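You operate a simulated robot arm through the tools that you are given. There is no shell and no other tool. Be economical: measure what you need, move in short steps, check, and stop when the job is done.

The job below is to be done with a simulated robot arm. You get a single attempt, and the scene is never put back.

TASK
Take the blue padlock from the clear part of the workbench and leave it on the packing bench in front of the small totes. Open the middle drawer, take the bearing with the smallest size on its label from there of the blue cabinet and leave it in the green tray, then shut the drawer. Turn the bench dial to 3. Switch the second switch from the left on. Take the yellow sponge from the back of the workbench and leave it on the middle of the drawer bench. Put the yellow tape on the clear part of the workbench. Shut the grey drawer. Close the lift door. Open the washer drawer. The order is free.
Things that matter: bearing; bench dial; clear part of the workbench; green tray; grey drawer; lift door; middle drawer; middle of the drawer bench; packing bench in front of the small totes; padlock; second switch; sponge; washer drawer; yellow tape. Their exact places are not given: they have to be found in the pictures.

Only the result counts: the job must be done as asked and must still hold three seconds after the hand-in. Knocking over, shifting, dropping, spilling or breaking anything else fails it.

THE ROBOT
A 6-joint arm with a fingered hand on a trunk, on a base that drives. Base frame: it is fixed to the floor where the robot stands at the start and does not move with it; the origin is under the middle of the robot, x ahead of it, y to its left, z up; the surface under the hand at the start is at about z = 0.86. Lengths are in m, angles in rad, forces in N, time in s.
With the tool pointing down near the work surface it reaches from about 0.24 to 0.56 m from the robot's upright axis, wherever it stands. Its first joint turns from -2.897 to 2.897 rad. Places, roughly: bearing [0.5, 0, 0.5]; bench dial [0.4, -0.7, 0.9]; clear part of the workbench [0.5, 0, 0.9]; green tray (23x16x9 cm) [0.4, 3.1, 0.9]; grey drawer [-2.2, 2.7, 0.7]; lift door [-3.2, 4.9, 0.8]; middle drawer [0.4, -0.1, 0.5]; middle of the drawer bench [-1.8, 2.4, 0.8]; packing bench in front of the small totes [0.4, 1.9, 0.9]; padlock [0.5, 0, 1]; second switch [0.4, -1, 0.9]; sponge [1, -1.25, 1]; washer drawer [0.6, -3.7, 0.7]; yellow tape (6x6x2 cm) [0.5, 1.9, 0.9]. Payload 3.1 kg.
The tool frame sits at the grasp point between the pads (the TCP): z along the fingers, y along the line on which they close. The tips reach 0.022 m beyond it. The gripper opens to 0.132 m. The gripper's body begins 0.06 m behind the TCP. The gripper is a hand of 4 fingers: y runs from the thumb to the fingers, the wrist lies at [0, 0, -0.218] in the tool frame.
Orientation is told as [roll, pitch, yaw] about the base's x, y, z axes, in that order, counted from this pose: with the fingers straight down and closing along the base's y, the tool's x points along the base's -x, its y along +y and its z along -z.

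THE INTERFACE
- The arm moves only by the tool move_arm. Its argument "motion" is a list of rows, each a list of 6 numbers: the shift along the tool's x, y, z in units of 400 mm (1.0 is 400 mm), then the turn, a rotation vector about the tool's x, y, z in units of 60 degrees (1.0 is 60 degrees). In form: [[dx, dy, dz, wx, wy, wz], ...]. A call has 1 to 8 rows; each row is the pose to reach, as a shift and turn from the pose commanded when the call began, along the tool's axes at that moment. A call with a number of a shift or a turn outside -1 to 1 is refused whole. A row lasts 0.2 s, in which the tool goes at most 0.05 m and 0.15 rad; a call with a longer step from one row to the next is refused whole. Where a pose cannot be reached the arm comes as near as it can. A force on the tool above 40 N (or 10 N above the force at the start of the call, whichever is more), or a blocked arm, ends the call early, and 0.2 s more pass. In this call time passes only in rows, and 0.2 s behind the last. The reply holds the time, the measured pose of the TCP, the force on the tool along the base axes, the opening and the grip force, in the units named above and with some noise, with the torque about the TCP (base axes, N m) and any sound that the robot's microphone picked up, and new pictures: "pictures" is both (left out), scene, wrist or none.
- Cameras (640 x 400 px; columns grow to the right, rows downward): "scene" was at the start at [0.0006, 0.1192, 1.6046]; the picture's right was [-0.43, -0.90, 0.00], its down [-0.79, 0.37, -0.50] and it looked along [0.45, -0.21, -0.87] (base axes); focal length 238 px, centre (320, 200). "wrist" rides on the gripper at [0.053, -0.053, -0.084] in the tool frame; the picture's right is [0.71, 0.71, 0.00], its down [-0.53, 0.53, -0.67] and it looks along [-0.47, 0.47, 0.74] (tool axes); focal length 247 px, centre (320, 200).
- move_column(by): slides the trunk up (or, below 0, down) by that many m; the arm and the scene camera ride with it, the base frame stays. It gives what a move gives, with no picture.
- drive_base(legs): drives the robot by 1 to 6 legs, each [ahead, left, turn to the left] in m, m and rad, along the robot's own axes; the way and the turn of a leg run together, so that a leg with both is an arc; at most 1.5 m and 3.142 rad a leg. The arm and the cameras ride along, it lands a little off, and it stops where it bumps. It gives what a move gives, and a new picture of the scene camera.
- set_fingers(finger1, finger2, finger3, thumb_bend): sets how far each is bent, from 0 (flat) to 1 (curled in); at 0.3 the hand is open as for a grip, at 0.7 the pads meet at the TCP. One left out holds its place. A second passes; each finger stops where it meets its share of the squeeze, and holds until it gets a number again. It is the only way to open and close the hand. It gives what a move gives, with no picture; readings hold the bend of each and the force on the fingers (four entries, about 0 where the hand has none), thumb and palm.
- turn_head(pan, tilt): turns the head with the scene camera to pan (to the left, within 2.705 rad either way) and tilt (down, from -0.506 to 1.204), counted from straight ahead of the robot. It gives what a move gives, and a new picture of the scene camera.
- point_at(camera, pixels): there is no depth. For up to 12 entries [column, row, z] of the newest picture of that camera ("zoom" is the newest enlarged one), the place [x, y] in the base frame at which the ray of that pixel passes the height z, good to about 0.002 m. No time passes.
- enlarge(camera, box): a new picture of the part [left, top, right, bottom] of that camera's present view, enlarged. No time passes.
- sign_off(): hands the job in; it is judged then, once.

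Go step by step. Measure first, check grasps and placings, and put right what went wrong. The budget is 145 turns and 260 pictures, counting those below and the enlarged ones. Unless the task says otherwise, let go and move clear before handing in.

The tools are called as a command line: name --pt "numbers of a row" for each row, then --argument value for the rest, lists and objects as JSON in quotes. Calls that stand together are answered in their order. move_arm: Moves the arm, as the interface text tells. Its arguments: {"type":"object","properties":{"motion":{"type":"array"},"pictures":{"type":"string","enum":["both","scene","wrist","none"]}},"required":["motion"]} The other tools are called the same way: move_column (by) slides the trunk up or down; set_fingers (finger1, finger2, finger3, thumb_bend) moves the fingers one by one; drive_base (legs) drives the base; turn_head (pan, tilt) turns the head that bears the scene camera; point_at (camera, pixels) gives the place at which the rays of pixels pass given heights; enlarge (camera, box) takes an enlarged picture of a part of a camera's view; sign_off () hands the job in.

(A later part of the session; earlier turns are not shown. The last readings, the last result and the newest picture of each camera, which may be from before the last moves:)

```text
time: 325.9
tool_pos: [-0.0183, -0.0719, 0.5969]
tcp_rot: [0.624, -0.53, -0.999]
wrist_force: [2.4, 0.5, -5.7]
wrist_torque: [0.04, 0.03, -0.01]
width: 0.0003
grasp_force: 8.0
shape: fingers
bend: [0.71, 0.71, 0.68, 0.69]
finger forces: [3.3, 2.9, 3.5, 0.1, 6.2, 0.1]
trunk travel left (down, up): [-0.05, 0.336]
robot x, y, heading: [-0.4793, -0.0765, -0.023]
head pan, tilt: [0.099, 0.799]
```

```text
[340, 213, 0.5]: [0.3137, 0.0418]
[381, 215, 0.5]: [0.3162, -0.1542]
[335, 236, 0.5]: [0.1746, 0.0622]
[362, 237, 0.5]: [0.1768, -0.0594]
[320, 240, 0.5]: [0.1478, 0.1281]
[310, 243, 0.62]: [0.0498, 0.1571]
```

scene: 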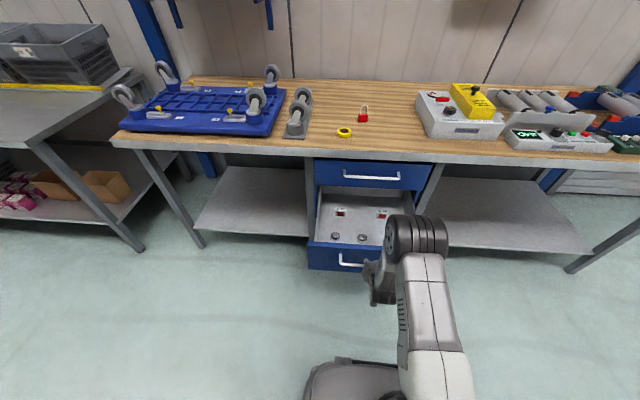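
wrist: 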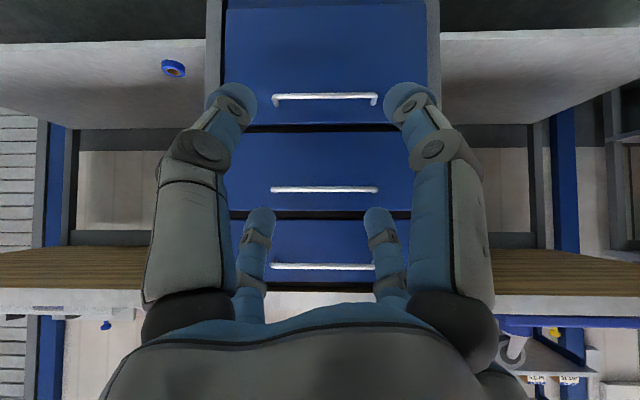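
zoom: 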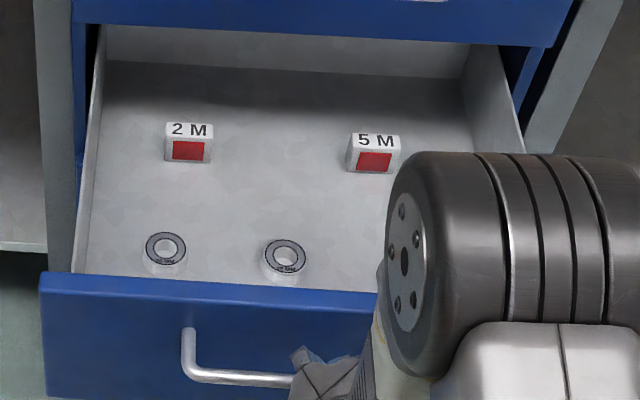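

I release the handle, retreat and raise the trunk to see into the drawer.

set_fingers --finger1 0.42 --finger2 0.42 --finger3 0.42 --thumb_bend 0.42

move_arm --pt "0 0 -0.08 0 0 0" --pt "0 0 -0.17 0 0 0" --pt "0 0 -0.25 0 0 0" --pictures "none"

drive_base --legs '[[-0.12, 0, 0]]'

move_column --by 0.25

```text
time: 326.9
tool_pos: [-0.0182, -0.073, 0.5979]
tcp_rot: [0.625, -0.528, -0.997]
wrist_force: [-0.3, 0.1, 0.0]
wrist_torque: [-0.03, 0.01, 0.01]
width: 0.0592
grasp_force: 0.0
shape: fingers
bend: [0.42, 0.42, 0.42, 0.42]
finger forces: [0.0, 0.1, 0.0, 0.0, 0.0, 0.0]
trunk travel left (down, up): [-0.05, 0.336]
robot x, y, heading: [-0.4727, -0.0724, -0.016]
head pan, tilt: [0.099, 0.799]
```

```text
time: 327.7
tool_pos: [-0.092, -0.0685, 0.6673]
tcp_rot: [0.624, -0.529, -0.999]
wrist_force: [0.5, 0.5, 0.1]
wrist_torque: [0.01, -0.03, 0.0]
width: 0.0596
grasp_force: 0.1
shape: fingers
bend: [0.42, 0.42, 0.42, 0.42]
finger forces: [0.0, 0.0, 0.1, 0.1, 0.0, 0.1]
trunk travel left (down, up): [-0.05, 0.336]
robot x, y, heading: [-0.4766, -0.078, -0.017]
head pan, tilt: [0.099, 0.799]
```

```text
time: 328.9
tool_pos: [-0.2085, -0.0668, 0.6676]
tcp_rot: [0.625, -0.529, -0.999]
wrist_force: [-0.6, -0.6, -0.1]
wrist_torque: [-0.01, -0.02, 0.02]
width: 0.0596
grasp_force: 0.1
shape: fingers
bend: [0.42, 0.42, 0.42, 0.42]
finger forces: [0.1, 0.0, 0.0, 0.1, 0.0, 0.0]
trunk travel left (down, up): [-0.05, 0.336]
robot x, y, heading: [-0.5944, -0.0746, -0.026]
head pan, tilt: [0.099, 0.799]
```

scene: 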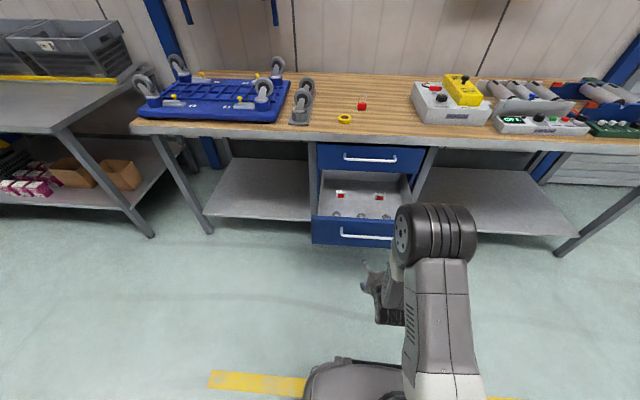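

```text
time: 331.5
tool_pos: [-0.2062, -0.0675, 0.9194]
tcp_rot: [0.626, -0.53, -0.999]
wrist_force: [0.1, 1.4, 0.2]
wrist_torque: [0.0, 0.03, 0.01]
width: 0.0596
grasp_force: 0.1
shape: fingers
bend: [0.42, 0.42, 0.42, 0.42]
finger forces: [0.0, 0.1, 0.0, 0.0, 0.0, 0.1]
trunk travel left (down, up): [-0.3, 0.086]
robot x, y, heading: [-0.5933, -0.0723, -0.018]
head pan, tilt: [0.099, 0.799]
```

Three bearings stand in a row near the drawer front. I straighten the hand and bring it above the drawer to read the labels.

move_arm --pt "-0.021 0.021 -0.029 0.091 0.086 -0.003" --pt "-0.042 0.042 -0.058 0.182 0.173 -0.007" --pt "-0.063 0.063 -0.088 0.274 0.259 -0.01" --pt "-0.084 0.084 -0.117 0.365 0.345 -0.013" --pt "-0.105 0.105 -0.146 0.456 0.432 -0.017" --pt "-0.126 0.126 -0.175 0.547 0.518 -0.02" --pictures "none"

drive_base --legs '[[0.2, 0, 0.02]]'

turn_head --pan 0.05 --tilt 1.0

enlarge --camera "wrist" --box '[0, 0, 640, 400]'

```text
time: 332.9
tool_pos: [-0.2062, -0.0684, 1.0166]
tcp_rot: [-0.016, -0.023, -0.814]
wrist_force: [0.2, 0.0, -0.2]
wrist_torque: [0.0, -0.03, -0.04]
width: 0.0597
grasp_force: 0.0
shape: fingers
bend: [0.42, 0.42, 0.42, 0.42]
finger forces: [0.0, 0.0, 0.0, 0.1, 0.0, 0.0]
out of reach, approached as far as the arm can: row 3, 4
trunk travel left (down, up): [-0.3, 0.086]
robot x, y, heading: [-0.5959, -0.072, -0.029]
head pan, tilt: [0.099, 0.799]
```

```text
time: 334.5
tool_pos: [-0.0069, -0.0647, 1.0175]
tcp_rot: [-0.014, -0.02, -0.795]
wrist_force: [0.2, 0.7, 0.9]
wrist_torque: [0.0, -0.02, 0.02]
width: 0.0598
grasp_force: 0.1
shape: fingers
bend: [0.42, 0.42, 0.42, 0.42]
finger forces: [0.0, 0.1, 0.0, 0.1, 0.0, 0.0]
trunk travel left (down, up): [-0.3, 0.086]
robot x, y, heading: [-0.3949, -0.0705, -0.0]
head pan, tilt: [0.099, 0.799]
```

scene: 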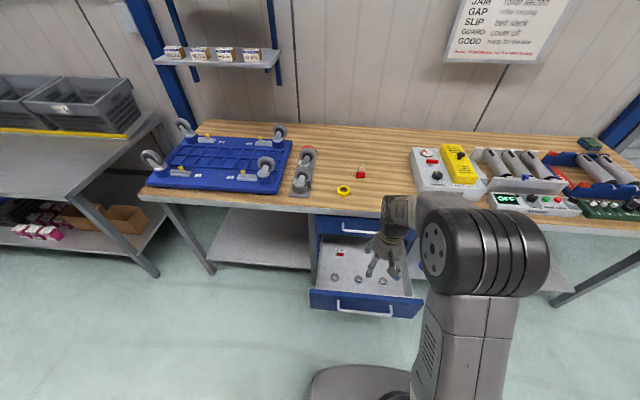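

```text
time: 335.2
tool_pos: [-0.0084, -0.0644, 1.0175]
tcp_rot: [-0.014, -0.023, -0.794]
wrist_force: [0.1, -0.4, -0.5]
wrist_torque: [0.01, 0.02, 0.04]
width: 0.0599
grasp_force: 0.1
shape: fingers
bend: [0.42, 0.42, 0.42, 0.42]
finger forces: [0.0, 0.1, 0.1, 0.1, 0.1, 0.0]
trunk travel left (down, up): [-0.3, 0.086]
robot x, y, heading: [-0.3922, -0.0759, -0.005]
head pan, tilt: [0.051, 1.0]
```

scene: 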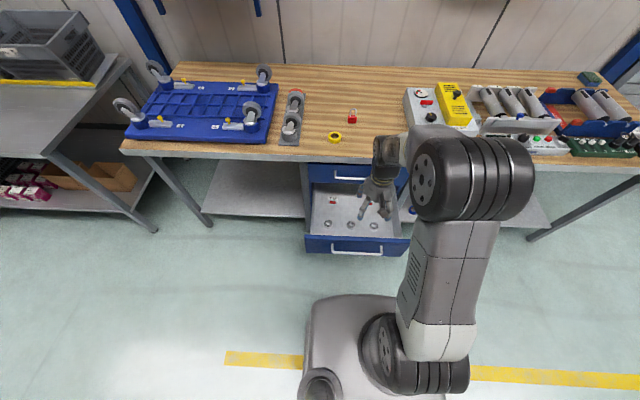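

```text
1.00 times, centred on (320, 200) of wrist (not enlarged: the box is as wide or as high as the picture)
```

zoom: 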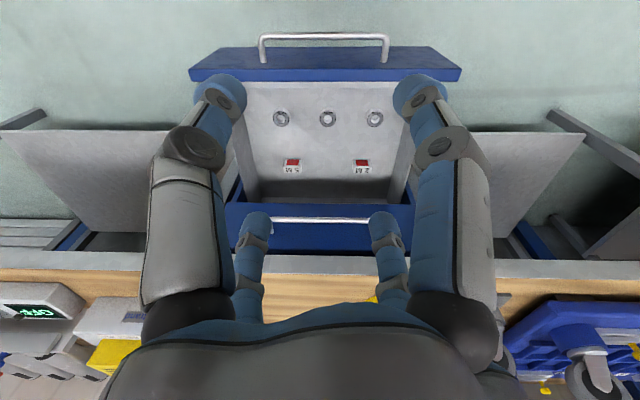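

enlarge --camera "wrist" --box '[262, 100, 342, 150]'

enlarge --camera "wrist" --box '[320, 100, 400, 150]'

enlarge --camera "scene" --box '[310, 205, 390, 255]'

```text
8.00 times, centred on (302, 125) of wrist
```

zoom: 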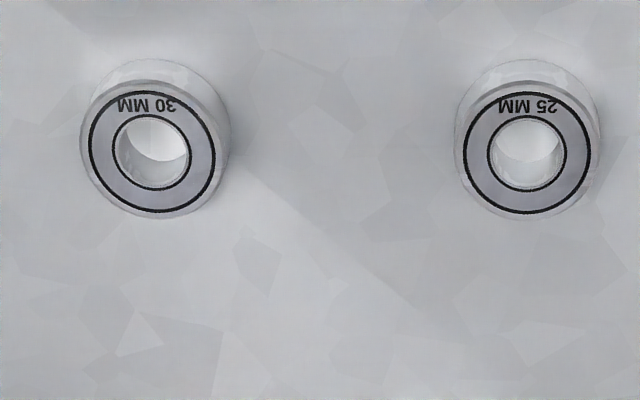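

```text
8.00 times, centred on (360, 125) of wrist
```

zoom: 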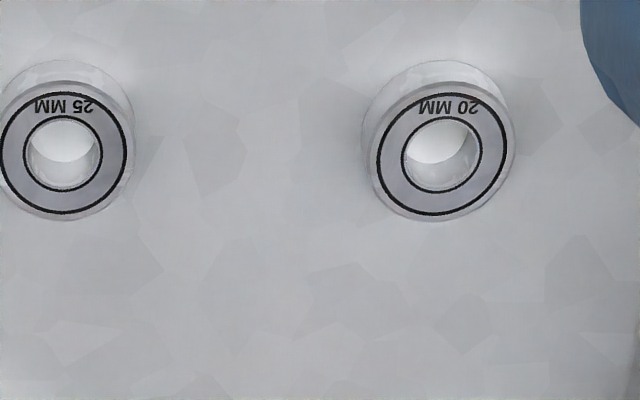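

```text
8.00 times, centred on (350, 230) of scene
```

zoom: 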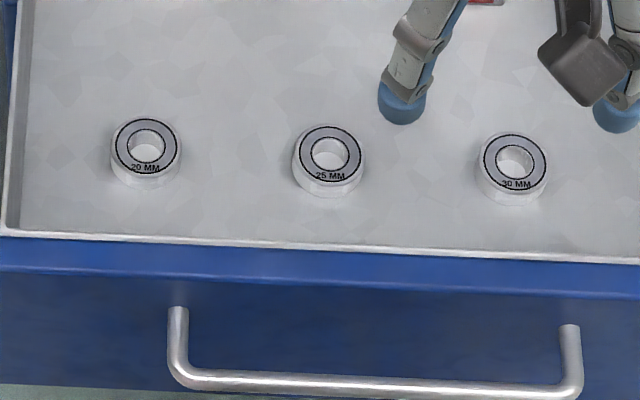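

The left bearing (scene) / right bearing (wrist 375,119) reads 20 MM, the smallest; the others are 25 and 30. I triangulate it.

point_at --camera "wrist" --pixels '[[375, 119.4, 0.46], [375, 119.4, 0.48], [375, 119.4, 0.5], [375, 119.4, 0.52]]'

point_at --camera "scene" --pixels '[[328.1, 223.1, 0.46], [328.1, 223.1, 0.48], [328.1, 223.1, 0.5], [328.1, 223.1, 0.52], [311, 235, 0.62], [311, 233, 0.55], [400, 237, 0.62]]'

```text
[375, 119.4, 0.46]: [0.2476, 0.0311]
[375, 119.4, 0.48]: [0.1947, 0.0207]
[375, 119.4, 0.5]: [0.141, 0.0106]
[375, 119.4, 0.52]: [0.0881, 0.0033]
```

```text
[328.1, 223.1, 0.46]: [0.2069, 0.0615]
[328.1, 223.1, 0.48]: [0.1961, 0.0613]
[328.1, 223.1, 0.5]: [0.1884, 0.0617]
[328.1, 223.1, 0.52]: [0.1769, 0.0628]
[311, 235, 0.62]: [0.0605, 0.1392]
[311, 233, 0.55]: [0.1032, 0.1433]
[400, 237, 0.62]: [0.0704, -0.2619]
```

enlarge --camera "wrist" --box '[320, 90, 420, 150]'

point_at --camera "zoom" --pixels '[[352, 197, 0.46], [352, 197, 0.48], [352, 197, 0.5], [352, 197, 0.52], [352, 197, 0.54]]'

```text
6.40 times, centred on (370, 120) of wrist
```

zoom: 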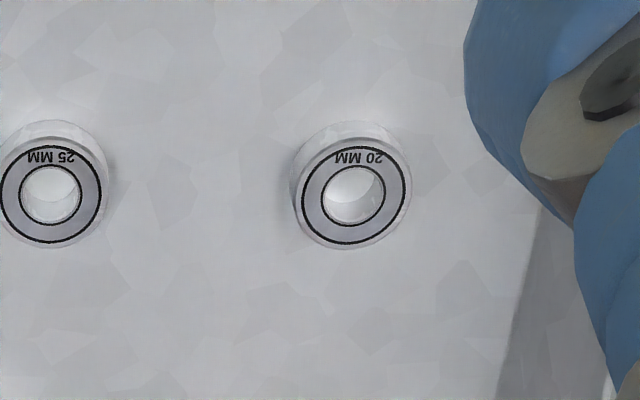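

```text
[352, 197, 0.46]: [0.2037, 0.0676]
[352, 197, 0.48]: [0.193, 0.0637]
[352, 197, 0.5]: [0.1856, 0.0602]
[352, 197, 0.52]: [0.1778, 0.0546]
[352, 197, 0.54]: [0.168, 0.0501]
```

Both views agree: bearing top centre (0.191, 0.0615, 0.49). I move closer, bring the hand above it with closing along x, then lower the trunk.

drive_base --legs '[[0.09, 0, 0]]'

move_arm --pt "0.006 0.069 0.042 0 0 0.124" --pt "0.012 0.137 0.083 0 0 0.247" --pt "0.018 0.206 0.125 0.005 0 0.371" --pt "0.025 0.274 0.167 0.01 0.01 0.495" --pt "0.031 0.343 0.208 0.01 0.015 0.618" --pt "0.037 0.4115 0.25 0.01 0.02 0.742" --pictures "wrist"

```text
time: 336.4
tool_pos: [0.0821, -0.064, 1.0172]
tcp_rot: [-0.017, -0.022, -0.793]
wrist_force: [0.2, 0.5, 0.1]
wrist_torque: [0.01, 0.02, -0.01]
width: 0.0596
grasp_force: 0.1
shape: fingers
bend: [0.42, 0.42, 0.42, 0.42]
finger forces: [0.0, 0.0, 0.0, 0.1, 0.1, 0.0]
trunk travel left (down, up): [-0.3, 0.086]
robot x, y, heading: [-0.3039, -0.0754, 0.005]
head pan, tilt: [0.051, 1.0]
```

scene: 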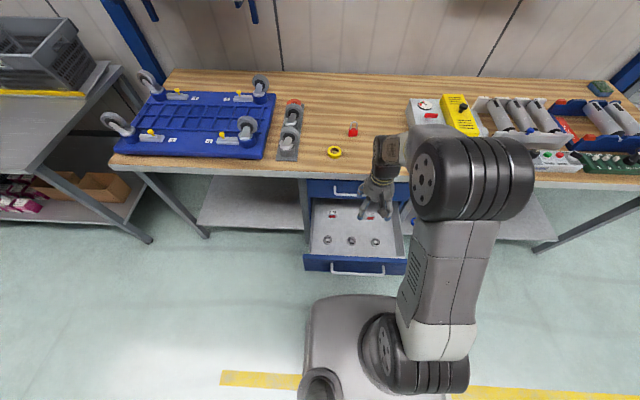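

```text
time: 337.8
tool_pos: [0.1912, 0.0606, 0.9141]
tcp_rot: [-0.013, -0.013, -1.572]
wrist_force: [0.7, 0.3, 0.8]
wrist_torque: [-0.03, 0.03, -0.01]
width: 0.0594
grasp_force: 0.0
shape: fingers
bend: [0.42, 0.42, 0.42, 0.42]
finger forces: [0.0, 0.1, 0.0, 0.1, 0.0, 0.0]
trunk travel left (down, up): [-0.3, 0.086]
robot x, y, heading: [-0.3043, -0.0781, 0.001]
head pan, tilt: [0.051, 1.0]
```

wrist: 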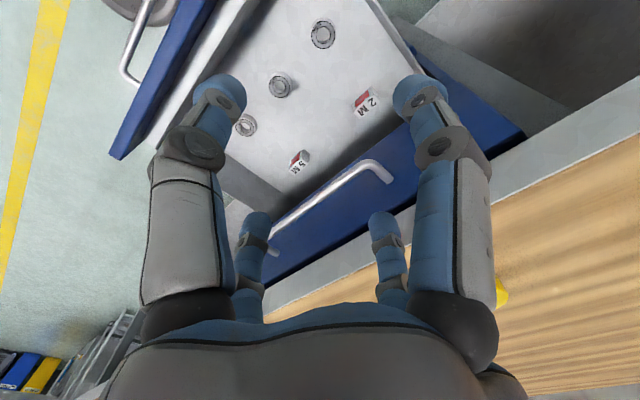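

The 20 MM bearing lies on the hand's axis column (wrist 322,35). I lower the trunk.

move_column --by -0.29

enlarge --camera "wrist" --box '[0, 0, 640, 400]'

```text
time: 340.7
tool_pos: [0.1897, 0.0591, 0.6246]
tcp_rot: [-0.012, -0.013, -1.568]
wrist_force: [-0.6, -0.1, 0.4]
wrist_torque: [0.02, -0.02, -0.03]
width: 0.0599
grasp_force: 0.1
shape: fingers
bend: [0.42, 0.42, 0.42, 0.42]
finger forces: [0.1, 0.1, 0.0, 0.0, 0.1, 0.1]
trunk travel left (down, up): [-0.01, 0.376]
robot x, y, heading: [-0.3008, -0.0765, -0.003]
head pan, tilt: [0.051, 1.0]
```

```text
1.00 times, centred on (320, 200) of wrist (not enlarged: the box is as wide or as high as the picture)
```

zoom: 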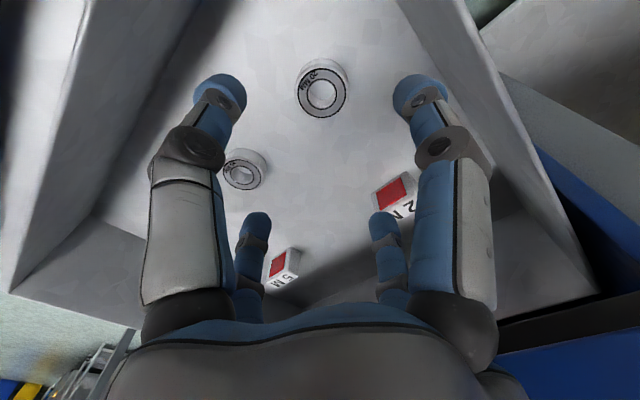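

point_at --camera "zoom" --pixels '[[322, 94, 0.47], [322, 94, 0.48], [322, 94, 0.49], [322, 94, 0.5], [297, 94, 0.49], [348, 94, 0.49]]'

move_arm --pt "0 0 0.09 0.01 0.01 0" --pt "0 0 0.18 0.01 0.01 0" --pictures "wrist"

```text
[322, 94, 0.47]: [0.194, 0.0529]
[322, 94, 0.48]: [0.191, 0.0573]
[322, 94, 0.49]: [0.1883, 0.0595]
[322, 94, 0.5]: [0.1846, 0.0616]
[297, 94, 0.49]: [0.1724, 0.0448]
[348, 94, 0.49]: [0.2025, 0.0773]
```

```text
time: 341.3
tool_pos: [0.1894, 0.0594, 0.5535]
tcp_rot: [-0.021, -0.002, -1.569]
wrist_force: [-0.1, 1.1, 0.1]
wrist_torque: [0.01, 0.03, 0.01]
width: 0.0597
grasp_force: 0.0
shape: fingers
bend: [0.42, 0.42, 0.42, 0.42]
finger forces: [0.0, 0.0, 0.0, 0.1, 0.1, 0.0]
trunk travel left (down, up): [-0.01, 0.376]
robot x, y, heading: [-0.3041, -0.0755, 0.004]
head pan, tilt: [0.051, 1.0]
```

wrist: 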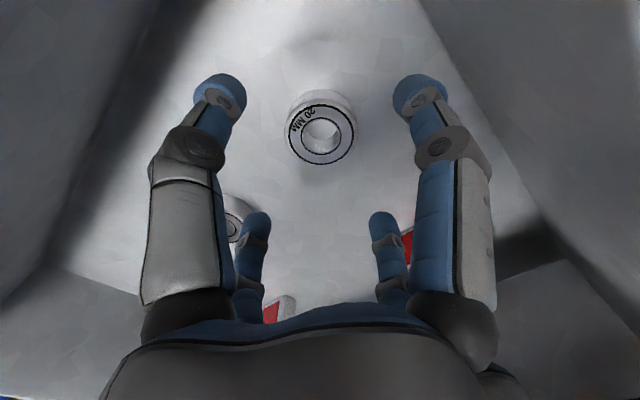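

Centred (322,133), top at z≈0.489. I descend 5 cm and close all four fingers.

move_arm --pt "0 0 0.07 -0.01 0 0" --pt "0 0 0.132 -0.015 0 0" --pictures "none"

set_fingers --finger1 0.6 --finger2 0.6 --finger3 0.6 --thumb_bend 0.6

enlarge --camera "wrist" --box '[160, 40, 480, 240]'

```text
time: 341.9
tool_pos: [0.1901, 0.0607, 0.5049]
tcp_rot: [0.004, 0.001, -1.569]
wrist_force: [1.4, -0.1, 33.1]
wrist_torque: [-0.23, 1.13, 0.04]
width: 0.0603
grasp_force: 17.0
shape: fingers
bend: [0.42, 0.42, 0.42, 0.41]
finger forces: [5.3, 0.2, 8.7, 0.1, 19.7, 0.0]
trunk travel left (down, up): [-0.01, 0.376]
robot x, y, heading: [-0.3021, -0.0752, 0.001]
head pan, tilt: [0.051, 1.0]
```

```text
time: 342.2
tool_pos: [0.1933, 0.0594, 0.5061]
tcp_rot: [0.01, 0.003, -1.571]
wrist_force: [0.6, -1.2, 20.8]
wrist_torque: [-0.03, 0.45, 0.04]
width: 0.0255
grasp_force: 15.8
shape: fingers
bend: [0.56, 0.57, 0.57, 0.58]
finger forces: [7.1, 2.3, 5.5, 0.0, 17.0, 0.0]
trunk travel left (down, up): [-0.01, 0.376]
robot x, y, heading: [-0.3026, -0.0744, 0.003]
head pan, tilt: [0.051, 1.0]
stopped: the force on the tool passed its limit at 49 N (the readings are from after the stop); the commanded pose is now the measured one
```

```text
2.00 times, centred on (320, 140) of wrist
```

zoom: 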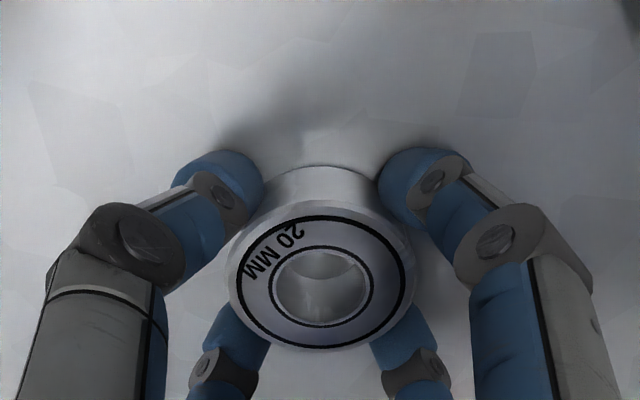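

The fingertips touched the drawer floor. I rise 4 mm and squeeze.

move_arm --pt "0 0 -0.01 0 0 0" --pictures "none"

set_fingers --finger1 0.7 --finger2 0.7 --finger3 0.7 --thumb_bend 0.7

move_arm --pt "0 0 -0.08 0 0 0" --pt "0 0 -0.16 0 0 0" --pt "0 0 -0.24 0 0 0" --pictures "wrist"

```text
time: 342.6
tool_pos: [0.1901, 0.0588, 0.5067]
tcp_rot: [0.003, 0.003, -1.571]
wrist_force: [2.3, -0.1, 2.6]
wrist_torque: [0.07, -0.04, -0.01]
width: 0.0255
grasp_force: 7.2
shape: fingers
bend: [0.56, 0.57, 0.57, 0.57]
finger forces: [5.3, 2.5, 3.1, 0.1, 3.5, 0.0]
trunk travel left (down, up): [-0.01, 0.376]
robot x, y, heading: [-0.3012, -0.0707, 0.0]
head pan, tilt: [0.051, 1.0]
```

```text
time: 343.6
tool_pos: [0.1908, 0.0594, 0.5077]
tcp_rot: [0.004, 0.0, -1.572]
wrist_force: [-0.1, 1.0, -0.8]
wrist_torque: [-0.02, -0.01, 0.01]
width: 0.0239
grasp_force: 17.7
shape: fingers
bend: [0.56, 0.57, 0.58, 0.59]
finger forces: [7.0, 8.7, 6.8, 0.0, 12.9, 0.1]
trunk travel left (down, up): [-0.01, 0.376]
robot x, y, heading: [-0.3044, -0.0734, -0.001]
head pan, tilt: [0.051, 1.0]
```

```text
time: 344.4
tool_pos: [0.1903, 0.059, 0.6027]
tcp_rot: [0.005, 0.002, -1.571]
wrist_force: [1.0, 0.2, -0.8]
wrist_torque: [0.01, 0.03, 0.0]
width: 0.024
grasp_force: 17.5
shape: fingers
bend: [0.56, 0.57, 0.58, 0.59]
finger forces: [6.8, 8.8, 6.7, 0.0, 12.7, 0.0]
trunk travel left (down, up): [-0.01, 0.376]
robot x, y, heading: [-0.3049, -0.0752, 0.006]
head pan, tilt: [0.051, 1.0]
```

wrist: 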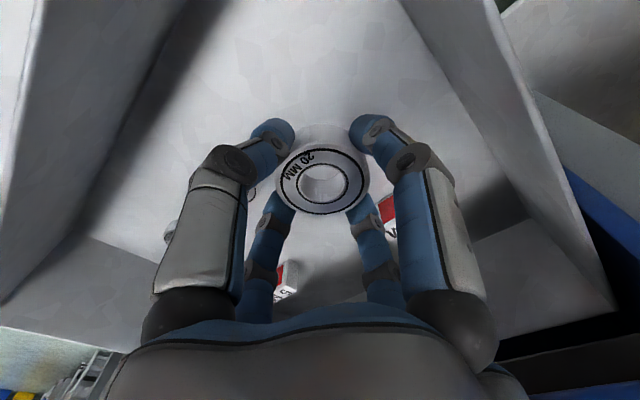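

The 20 MM bearing is held. I raise the trunk, back out and drive to the green tray.

move_column --by 0.33

move_arm --pt "0 0 -0.1 0 0 0" --pt "0 0 -0.2 0 0 0" --pt "0 0 -0.3 0 0 0" --pt "0 0 -0.4 0 0 0" --pictures "none"

drive_base --legs '[[-0.2, 0, 0], [0, 1.4, 0], [0, 1.4, 0], [0, 0.38, 0]]'

turn_head --pan 0.1 --tilt 0.8

```text
time: 347.7
tool_pos: [0.1892, 0.0585, 0.9337]
tcp_rot: [0.002, 0.002, -1.57]
wrist_force: [0.3, 0.2, -1.7]
wrist_torque: [-0.01, -0.01, -0.01]
width: 0.0238
grasp_force: 17.8
shape: fingers
bend: [0.56, 0.57, 0.58, 0.59]
finger forces: [6.9, 8.7, 6.7, 0.0, 12.7, 0.1]
trunk travel left (down, up): [-0.34, 0.046]
robot x, y, heading: [-0.3013, -0.0739, -0.002]
head pan, tilt: [0.051, 1.0]
```

```text
time: 348.7
tool_pos: [0.1878, 0.0586, 1.0954]
tcp_rot: [0.0, 0.0, -1.572]
wrist_force: [1.0, -0.6, -1.1]
wrist_torque: [0.01, 0.01, 0.01]
width: 0.0239
grasp_force: 17.0
shape: fingers
bend: [0.56, 0.57, 0.58, 0.59]
finger forces: [6.8, 8.8, 6.6, 0.1, 12.8, 0.0]
trunk travel left (down, up): [-0.34, 0.046]
robot x, y, heading: [-0.3049, -0.0718, -0.001]
head pan, tilt: [0.051, 1.0]
```

```text
time: 365.5
tool_pos: [-0.0312, 3.2552, 1.0945]
tcp_rot: [0.003, 0.0, -1.552]
wrist_force: [-0.5, 0.0, -1.3]
wrist_torque: [0.01, 0.0, -0.02]
width: 0.0238
grasp_force: 18.0
shape: fingers
bend: [0.56, 0.57, 0.58, 0.59]
finger forces: [6.7, 8.8, 6.7, 0.0, 12.6, 0.0]
trunk travel left (down, up): [-0.34, 0.046]
robot x, y, heading: [-0.5214, 3.113, 0.018]
head pan, tilt: [0.051, 1.0]
```

scene: 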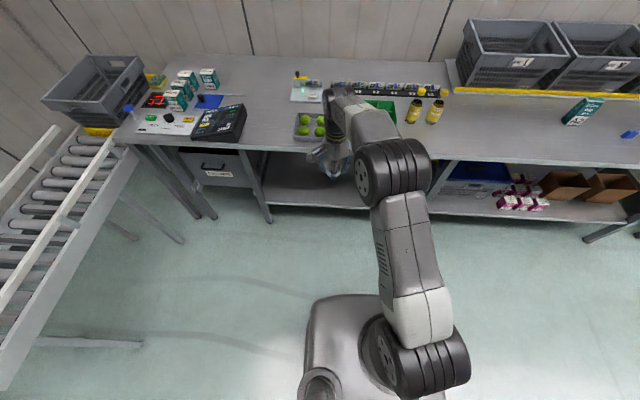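

```text
time: 366.2
tool_pos: [-0.0303, 3.2536, 1.0947]
tcp_rot: [0.005, 0.001, -1.551]
wrist_force: [0.5, 0.7, -0.4]
wrist_torque: [0.04, -0.01, 0.0]
width: 0.0237
grasp_force: 17.3
shape: fingers
bend: [0.56, 0.57, 0.58, 0.59]
finger forces: [6.8, 8.8, 6.7, 0.0, 12.7, 0.1]
trunk travel left (down, up): [-0.34, 0.046]
robot x, y, heading: [-0.5203, 3.113, 0.018]
head pan, tilt: [0.099, 0.799]
```

scene: 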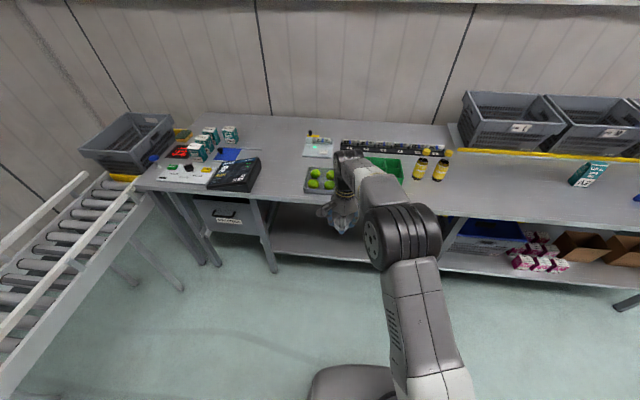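

The green tray is partly hidden behind the arm at (385,168). I drive up and bring the hand over it.

drive_base --legs '[[0.43, 0, -0.018]]'

move_arm --pt "-0.09 0 0 0 0 0" --pt "-0.18 0 0 0 0 0" --pt "-0.27 0 0 0 0 0" --pictures "both"

```text
time: 368.9
tool_pos: [0.4177, 3.2479, 1.0961]
tcp_rot: [0.0, 0.002, -1.572]
wrist_force: [-0.3, -0.2, -0.9]
wrist_torque: [-0.04, 0.02, 0.0]
width: 0.0242
grasp_force: 17.4
shape: fingers
bend: [0.56, 0.57, 0.58, 0.59]
finger forces: [6.8, 8.8, 6.7, 0.0, 12.7, 0.0]
trunk travel left (down, up): [-0.34, 0.046]
robot x, y, heading: [-0.0731, 3.116, 0.003]
head pan, tilt: [0.099, 0.799]
```

scene: 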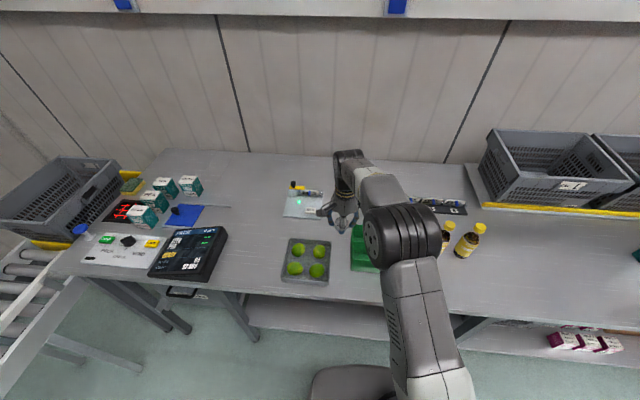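

```text
time: 369.7
tool_pos: [0.4168, 3.1377, 1.0954]
tcp_rot: [0.003, 0.002, -1.57]
wrist_force: [0.3, -0.5, -1.4]
wrist_torque: [0.02, 0.02, -0.01]
width: 0.0235
grasp_force: 17.6
shape: fingers
bend: [0.56, 0.57, 0.58, 0.59]
finger forces: [6.7, 8.8, 6.6, 0.0, 12.5, 0.0]
trunk travel left (down, up): [-0.34, 0.046]
robot x, y, heading: [-0.076, 3.1148, -0.004]
head pan, tilt: [0.099, 0.799]
```

scene: 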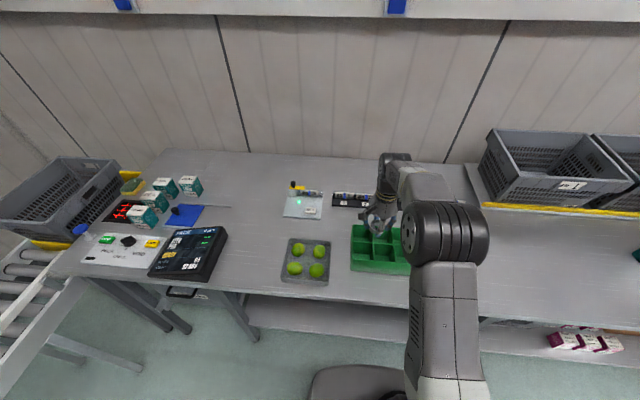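
wrist: 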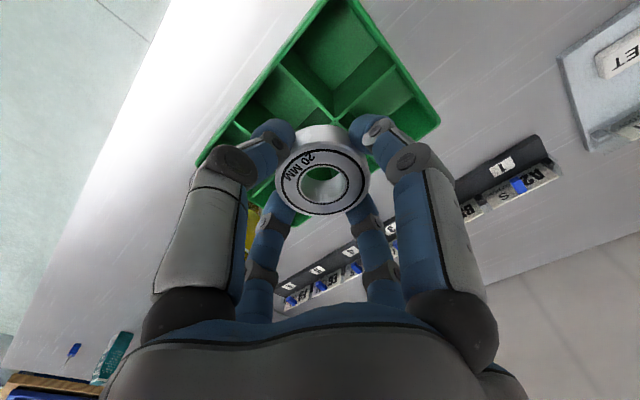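

point_at --camera "wrist" --pixels '[[440, 122, 0.95], [197, 160, 0.95], [333, 112, 0.95], [375, 80, 0.95], [283, 62, 0.95], [240, 115, 0.95], [345, 0, 0.95], [305, 20, 0.95]]'

point_at --camera "scene" --pixels '[[352, 271, 0.95], [353, 226, 0.95], [410, 273, 0.95], [373, 240, 0.95], [376, 252, 0.87], [364, 265, 0.87], [362, 238, 0.87]]'

enlarge --camera "scene" --box '[340, 210, 430, 280]'

```text
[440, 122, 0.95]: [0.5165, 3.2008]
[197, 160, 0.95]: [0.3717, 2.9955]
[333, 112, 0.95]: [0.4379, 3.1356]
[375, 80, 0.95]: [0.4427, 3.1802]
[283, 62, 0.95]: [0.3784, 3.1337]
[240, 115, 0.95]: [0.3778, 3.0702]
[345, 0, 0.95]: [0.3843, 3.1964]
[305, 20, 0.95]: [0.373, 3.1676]
```

```text
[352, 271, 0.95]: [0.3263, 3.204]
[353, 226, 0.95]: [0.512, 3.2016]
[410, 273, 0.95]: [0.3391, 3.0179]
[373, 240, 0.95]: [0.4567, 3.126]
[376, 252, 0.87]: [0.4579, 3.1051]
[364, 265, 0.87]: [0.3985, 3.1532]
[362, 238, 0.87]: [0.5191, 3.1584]
```

```text
5.71 times, centred on (385, 245) of scene
```

zoom: 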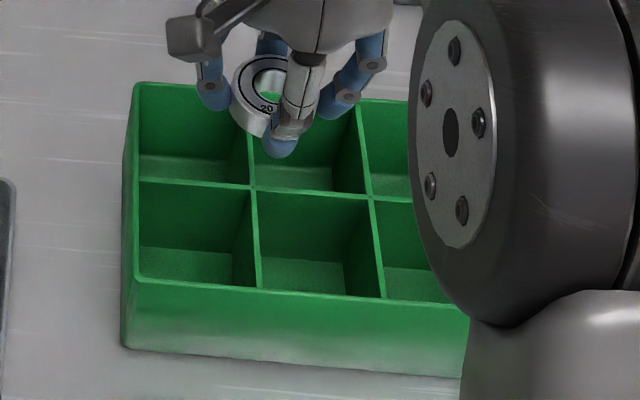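

Tray: x 0.355–0.515, y 2.985–3.21, rim z≈0.95, six compartments. I aim at the middle front one (0.398,3.096), turning the hand 45° so that the fingers go into its corners.

move_arm --pt "-0.018 -0.008 0 0 0 -0.125" --pt "-0.036 -0.016 0.04 0 0 -0.25" --pt "-0.053 -0.024 0.09 0 0 -0.375" --pt "-0.07 -0.032 0.14 0 0 -0.5" --pt "-0.088 -0.04 0.2 0 0 -0.625" --pt "-0.104 -0.047 0.255 0 0 -0.75" --pictures "wrist"

enlarge --camera "scene" --box '[330, 200, 440, 290]'

```text
time: 371.1
tool_pos: [0.3989, 3.0967, 0.9893]
tcp_rot: [0.003, 0.0, -0.785]
wrist_force: [0.6, 0.1, -1.4]
wrist_torque: [0.01, 0.0, 0.0]
width: 0.0236
grasp_force: 17.6
shape: fingers
bend: [0.57, 0.57, 0.58, 0.59]
finger forces: [6.6, 8.8, 6.7, 0.1, 12.6, 0.0]
trunk travel left (down, up): [-0.34, 0.046]
robot x, y, heading: [-0.0769, 3.1167, -0.004]
head pan, tilt: [0.099, 0.799]
```

wrist: 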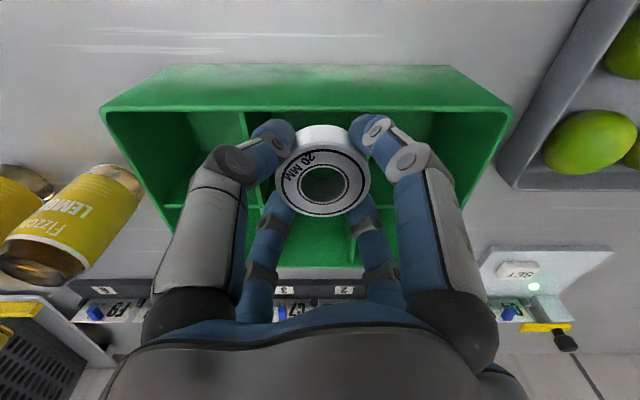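

```text
4.44 times, centred on (385, 245) of scene
```

zoom: 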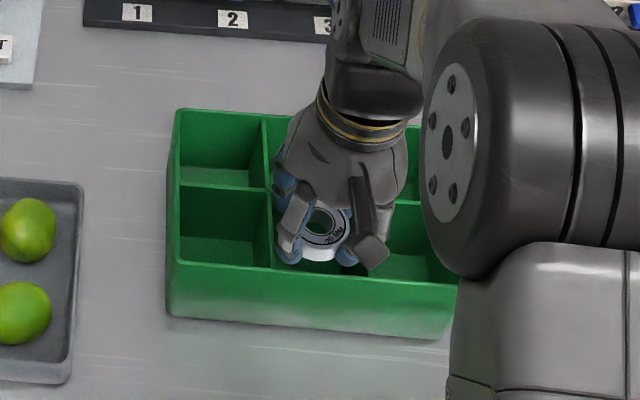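

point_at --camera "wrist" --pixels '[[103, 110, 0.95], [513, 112, 0.95], [246, 110, 0.95], [435, 68, 0.86], [168, 68, 0.86], [352, 238, 0.95]]'

```text
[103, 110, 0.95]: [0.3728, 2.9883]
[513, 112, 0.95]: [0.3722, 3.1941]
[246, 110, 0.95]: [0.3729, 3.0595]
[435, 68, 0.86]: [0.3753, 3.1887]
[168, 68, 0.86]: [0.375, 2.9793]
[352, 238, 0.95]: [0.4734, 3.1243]
```

point_at --camera "scene" --pixels '[[352.6, 259, 0.95], [352.6, 259, 0.93], [352, 271, 0.86], [410, 273, 0.86], [353, 225, 0.95], [373, 242, 0.95]]'

```text
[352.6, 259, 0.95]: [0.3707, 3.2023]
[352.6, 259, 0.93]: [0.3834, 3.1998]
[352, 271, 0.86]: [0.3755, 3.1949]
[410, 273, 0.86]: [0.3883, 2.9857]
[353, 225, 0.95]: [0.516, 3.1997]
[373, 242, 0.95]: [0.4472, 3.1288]
```

Corrected tray geometry: the middle front compartment's centre is (0.410,3.094). I shift and lower carefully to TCP z≈0.935.

move_arm --pt "-0.0245 0.0145 0.02 0 0 0" --pt "-0.0245 0.0145 0.08 0 0 0" --pt "-0.0245 0.0145 0.135 0 0 0" --pictures "wrist"

```text
time: 371.9
tool_pos: [0.409, 3.0939, 0.9373]
tcp_rot: [0.002, 0.001, -0.785]
wrist_force: [0.2, -1.1, -0.1]
wrist_torque: [0.01, 0.0, 0.02]
width: 0.0235
grasp_force: 18.9
shape: fingers
bend: [0.57, 0.57, 0.58, 0.59]
finger forces: [8.3, 9.3, 7.7, 0.0, 12.3, 0.0]
trunk travel left (down, up): [-0.34, 0.046]
robot x, y, heading: [-0.0745, 3.1165, -0.004]
head pan, tilt: [0.099, 0.799]
```

wrist: 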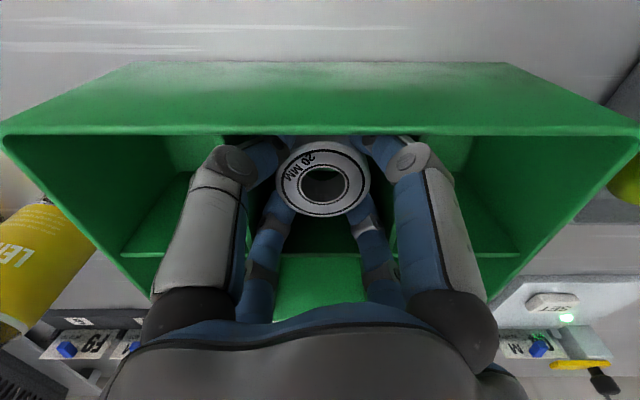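

The bearing is inside the compartment. I lower a bit more and release with a small opening.

move_arm --pt "0 0 0.02 0 0 0" --pictures "none"

set_fingers --finger1 0.5 --finger2 0.5 --finger3 0.5 --thumb_bend 0.5

move_arm --pt "0 0 -0.05 0 0 0" --pt "0 0 -0.12 0 0 0" --pt "0 0 -0.22 0 0 0" --pt "0 0 -0.32 0 0 0" --pictures "both"

```text
time: 372.3
tool_pos: [0.4105, 3.0948, 0.9315]
tcp_rot: [0.007, -0.006, -0.786]
wrist_force: [2.0, -3.9, 12.8]
wrist_torque: [0.19, -0.12, 0.25]
width: 0.0236
grasp_force: 39.0
shape: fingers
bend: [0.57, 0.57, 0.59, 0.59]
finger forces: [20.6, 21.1, 23.5, 0.0, 12.8, 0.0]
trunk travel left (down, up): [-0.34, 0.046]
robot x, y, heading: [-0.0732, 3.1167, 0.0]
head pan, tilt: [0.099, 0.799]
```

```text
time: 373.3
tool_pos: [0.4106, 3.0947, 0.9321]
tcp_rot: [0.007, -0.005, -0.786]
wrist_force: [7.1, -4.8, 28.2]
wrist_torque: [0.09, 0.11, -0.04]
width: 0.0249
grasp_force: 54.5
shape: fingers
bend: [0.57, 0.57, 0.58, 0.54]
finger forces: [30.7, 27.8, 24.0, 0.0, 26.8, 0.1]
trunk travel left (down, up): [-0.34, 0.046]
robot x, y, heading: [-0.0743, 3.1148, -0.004]
head pan, tilt: [0.099, 0.799]
```

```text
time: 374.3
tool_pos: [0.409, 3.0969, 1.0599]
tcp_rot: [0.002, 0.001, -0.784]
wrist_force: [-0.4, 0.5, -4.6]
wrist_torque: [-0.02, 0.13, 0.0]
width: 0.0254
grasp_force: 45.7
shape: fingers
bend: [0.57, 0.57, 0.58, 0.54]
finger forces: [24.8, 21.6, 22.0, 0.0, 21.9, 0.1]
trunk travel left (down, up): [-0.34, 0.046]
robot x, y, heading: [-0.0757, 3.1165, 0.0]
head pan, tilt: [0.099, 0.799]
```

scene: 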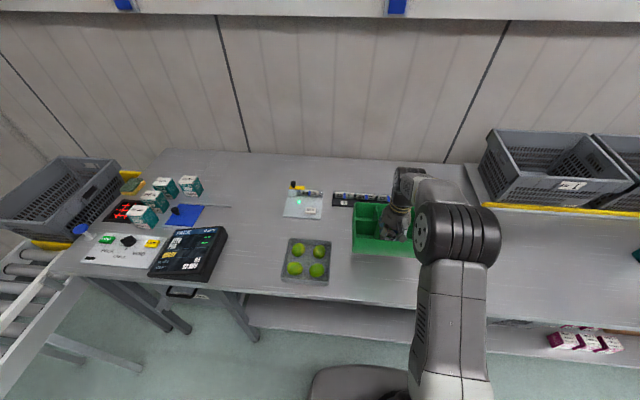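
wrist: 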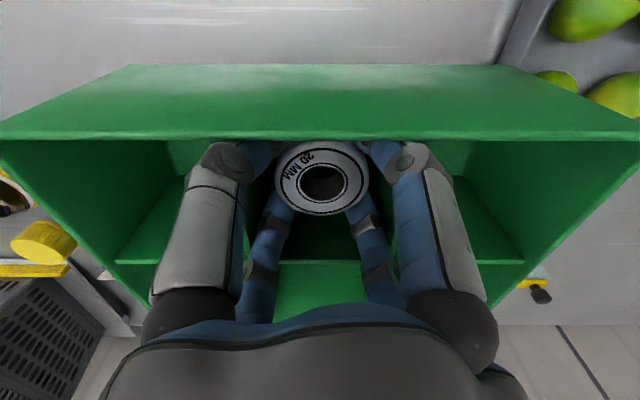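

The fingers wedged in the compartment and lifted the tray with them. I set it straight back down in the same place.

move_arm --pt "0 0 0.1 0 0 0" --pt "0 0 0.2 0 0 0" --pt "0 0 0.27 0 0 0" --pt "0 0 0.305 0 0 0" --pictures "wrist"

```text
time: 375.3
tool_pos: [0.4094, 3.0973, 0.9355]
tcp_rot: [0.002, -0.001, -0.784]
wrist_force: [0.0, -0.2, -4.1]
wrist_torque: [-0.01, 0.13, 0.0]
width: 0.0254
grasp_force: 44.3
shape: fingers
bend: [0.57, 0.57, 0.58, 0.54]
finger forces: [24.3, 21.0, 21.6, 0.0, 21.3, 0.1]
trunk travel left (down, up): [-0.34, 0.046]
robot x, y, heading: [-0.0739, 3.1186, -0.003]
head pan, tilt: [0.099, 0.799]
```

wrist: 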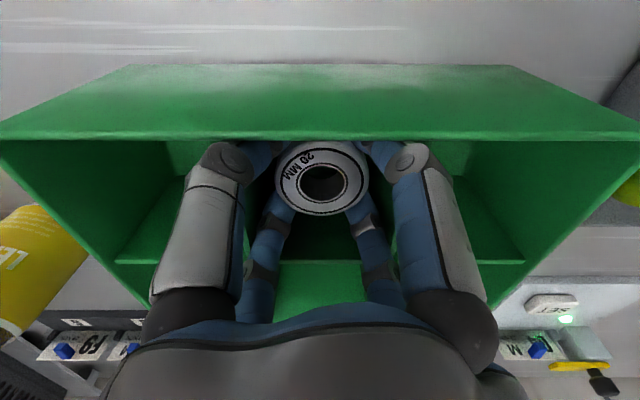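

move_arm --pt "0 0 0.006 0 0 0" --pt "0 0 0.011 0 0 0" --pictures "none"

```text
time: 375.9
tool_pos: [0.4096, 3.0959, 0.9326]
tcp_rot: [0.004, -0.003, -0.785]
wrist_force: [0.7, 2.3, 7.3]
wrist_torque: [0.11, 0.56, -0.06]
width: 0.0253
grasp_force: 46.6
shape: fingers
bend: [0.57, 0.57, 0.58, 0.54]
finger forces: [26.6, 20.8, 21.7, 0.0, 24.9, 0.0]
trunk travel left (down, up): [-0.34, 0.046]
robot x, y, heading: [-0.0747, 3.1156, 0.0]
head pan, tilt: [0.099, 0.799]
5 turns are left
```

The tray rests on the bench again (force +7 N). I close the fingers to free the walls, rise 3 cm, let the bearing drop into the compartment, close the empty fingers and rise out.

set_fingers --finger1 0.72 --finger2 0.72 --finger3 0.72 --thumb_bend 0.72

move_arm --pt "0 0 -0.04 0 0 0" --pt "0 0 -0.08 0 0 0" --pictures "wrist"

set_fingers --finger1 0.49 --finger2 0.49 --finger3 0.49 --thumb_bend 0.49

set_fingers --finger1 0.66 --finger2 0.66 --finger3 0.66 --thumb_bend 0.66

move_arm --pt "0 0 -0.05 0 0 0" --pt "0 0 -0.12 0 0 0" --pt "0 0 -0.2 0 0 0" --pt "0 0 -0.26 0 0 0" --pictures "both"

```text
time: 376.9
tool_pos: [0.4095, 3.0955, 0.9313]
tcp_rot: [0.004, -0.003, -0.787]
wrist_force: [3.7, 0.3, 7.8]
wrist_torque: [0.03, -0.1, 0.02]
width: 0.0229
grasp_force: 31.4
shape: fingers
bend: [0.58, 0.58, 0.59, 0.6]
finger forces: [13.7, 16.8, 17.6, 0.0, 14.1, 0.1]
trunk travel left (down, up): [-0.34, 0.046]
robot x, y, heading: [-0.072, 3.1174, -0.001]
head pan, tilt: [0.099, 0.799]
```

```text
time: 377.5
tool_pos: [0.4094, 3.0966, 0.9623]
tcp_rot: [0.002, 0.0, -0.786]
wrist_force: [0.0, -0.2, -1.3]
wrist_torque: [-0.04, 0.02, 0.01]
width: 0.0231
grasp_force: 19.5
shape: fingers
bend: [0.58, 0.57, 0.59, 0.6]
finger forces: [7.2, 8.9, 8.1, 0.0, 13.9, 0.0]
trunk travel left (down, up): [-0.34, 0.046]
robot x, y, heading: [-0.0732, 3.1158, -0.001]
head pan, tilt: [0.099, 0.799]
```

wrist: 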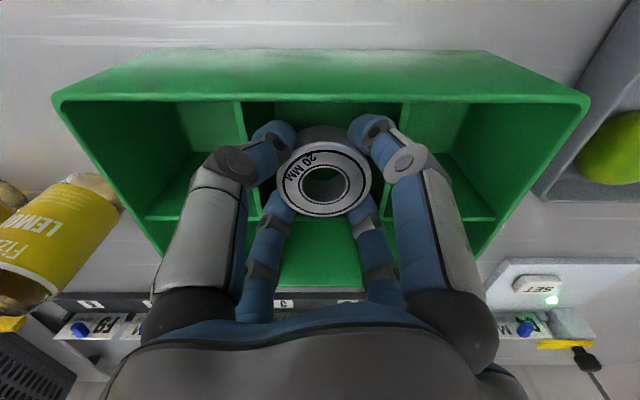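

```text
time: 378.5
tool_pos: [0.4085, 3.0965, 0.9619]
tcp_rot: [0.001, -0.004, -0.784]
wrist_force: [-1.5, 0.4, -0.8]
wrist_torque: [0.02, 0.04, -0.08]
width: 0.0392
grasp_force: 3.7
shape: fingers
bend: [0.5, 0.51, 0.51, 0.51]
finger forces: [1.9, 1.5, 1.5, 0.0, 2.5, 0.1]
trunk travel left (down, up): [-0.34, 0.046]
robot x, y, heading: [-0.0745, 3.1185, 0.001]
head pan, tilt: [0.099, 0.799]
```

```text
time: 379.5
tool_pos: [0.4097, 3.0949, 0.9631]
tcp_rot: [0.003, -0.002, -0.786]
wrist_force: [0.3, -1.3, 0.7]
wrist_torque: [-0.02, -0.04, 0.01]
width: 0.0038
grasp_force: 0.1
shape: fingers
bend: [0.66, 0.66, 0.66, 0.66]
finger forces: [0.0, 0.0, 0.1, 0.1, 0.0, 0.1]
trunk travel left (down, up): [-0.34, 0.046]
robot x, y, heading: [-0.0758, 3.1187, -0.002]
head pan, tilt: [0.099, 0.799]
```

```text
time: 380.5
tool_pos: [0.4108, 3.0954, 1.066]
tcp_rot: [0.001, -0.001, -0.784]
wrist_force: [-0.9, 0.0, 0.5]
wrist_torque: [0.0, -0.01, 0.0]
width: 0.0036
grasp_force: 0.0
shape: fingers
bend: [0.66, 0.66, 0.66, 0.66]
finger forces: [0.0, 0.0, 0.0, 0.0, 0.0, 0.0]
trunk travel left (down, up): [-0.34, 0.046]
robot x, y, heading: [-0.0758, 3.1155, -0.005]
head pan, tilt: [0.099, 0.799]
4 turns are left
```

scene: 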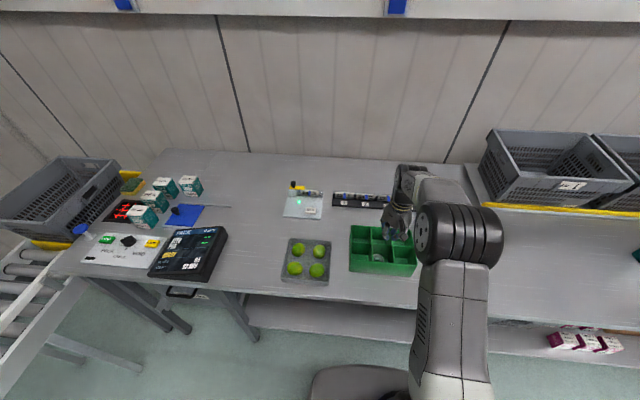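
wrist: 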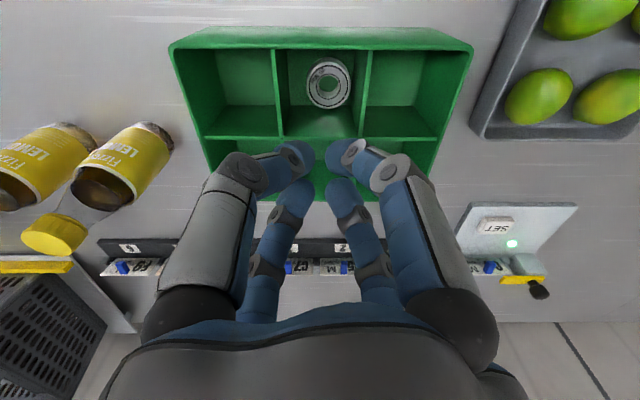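

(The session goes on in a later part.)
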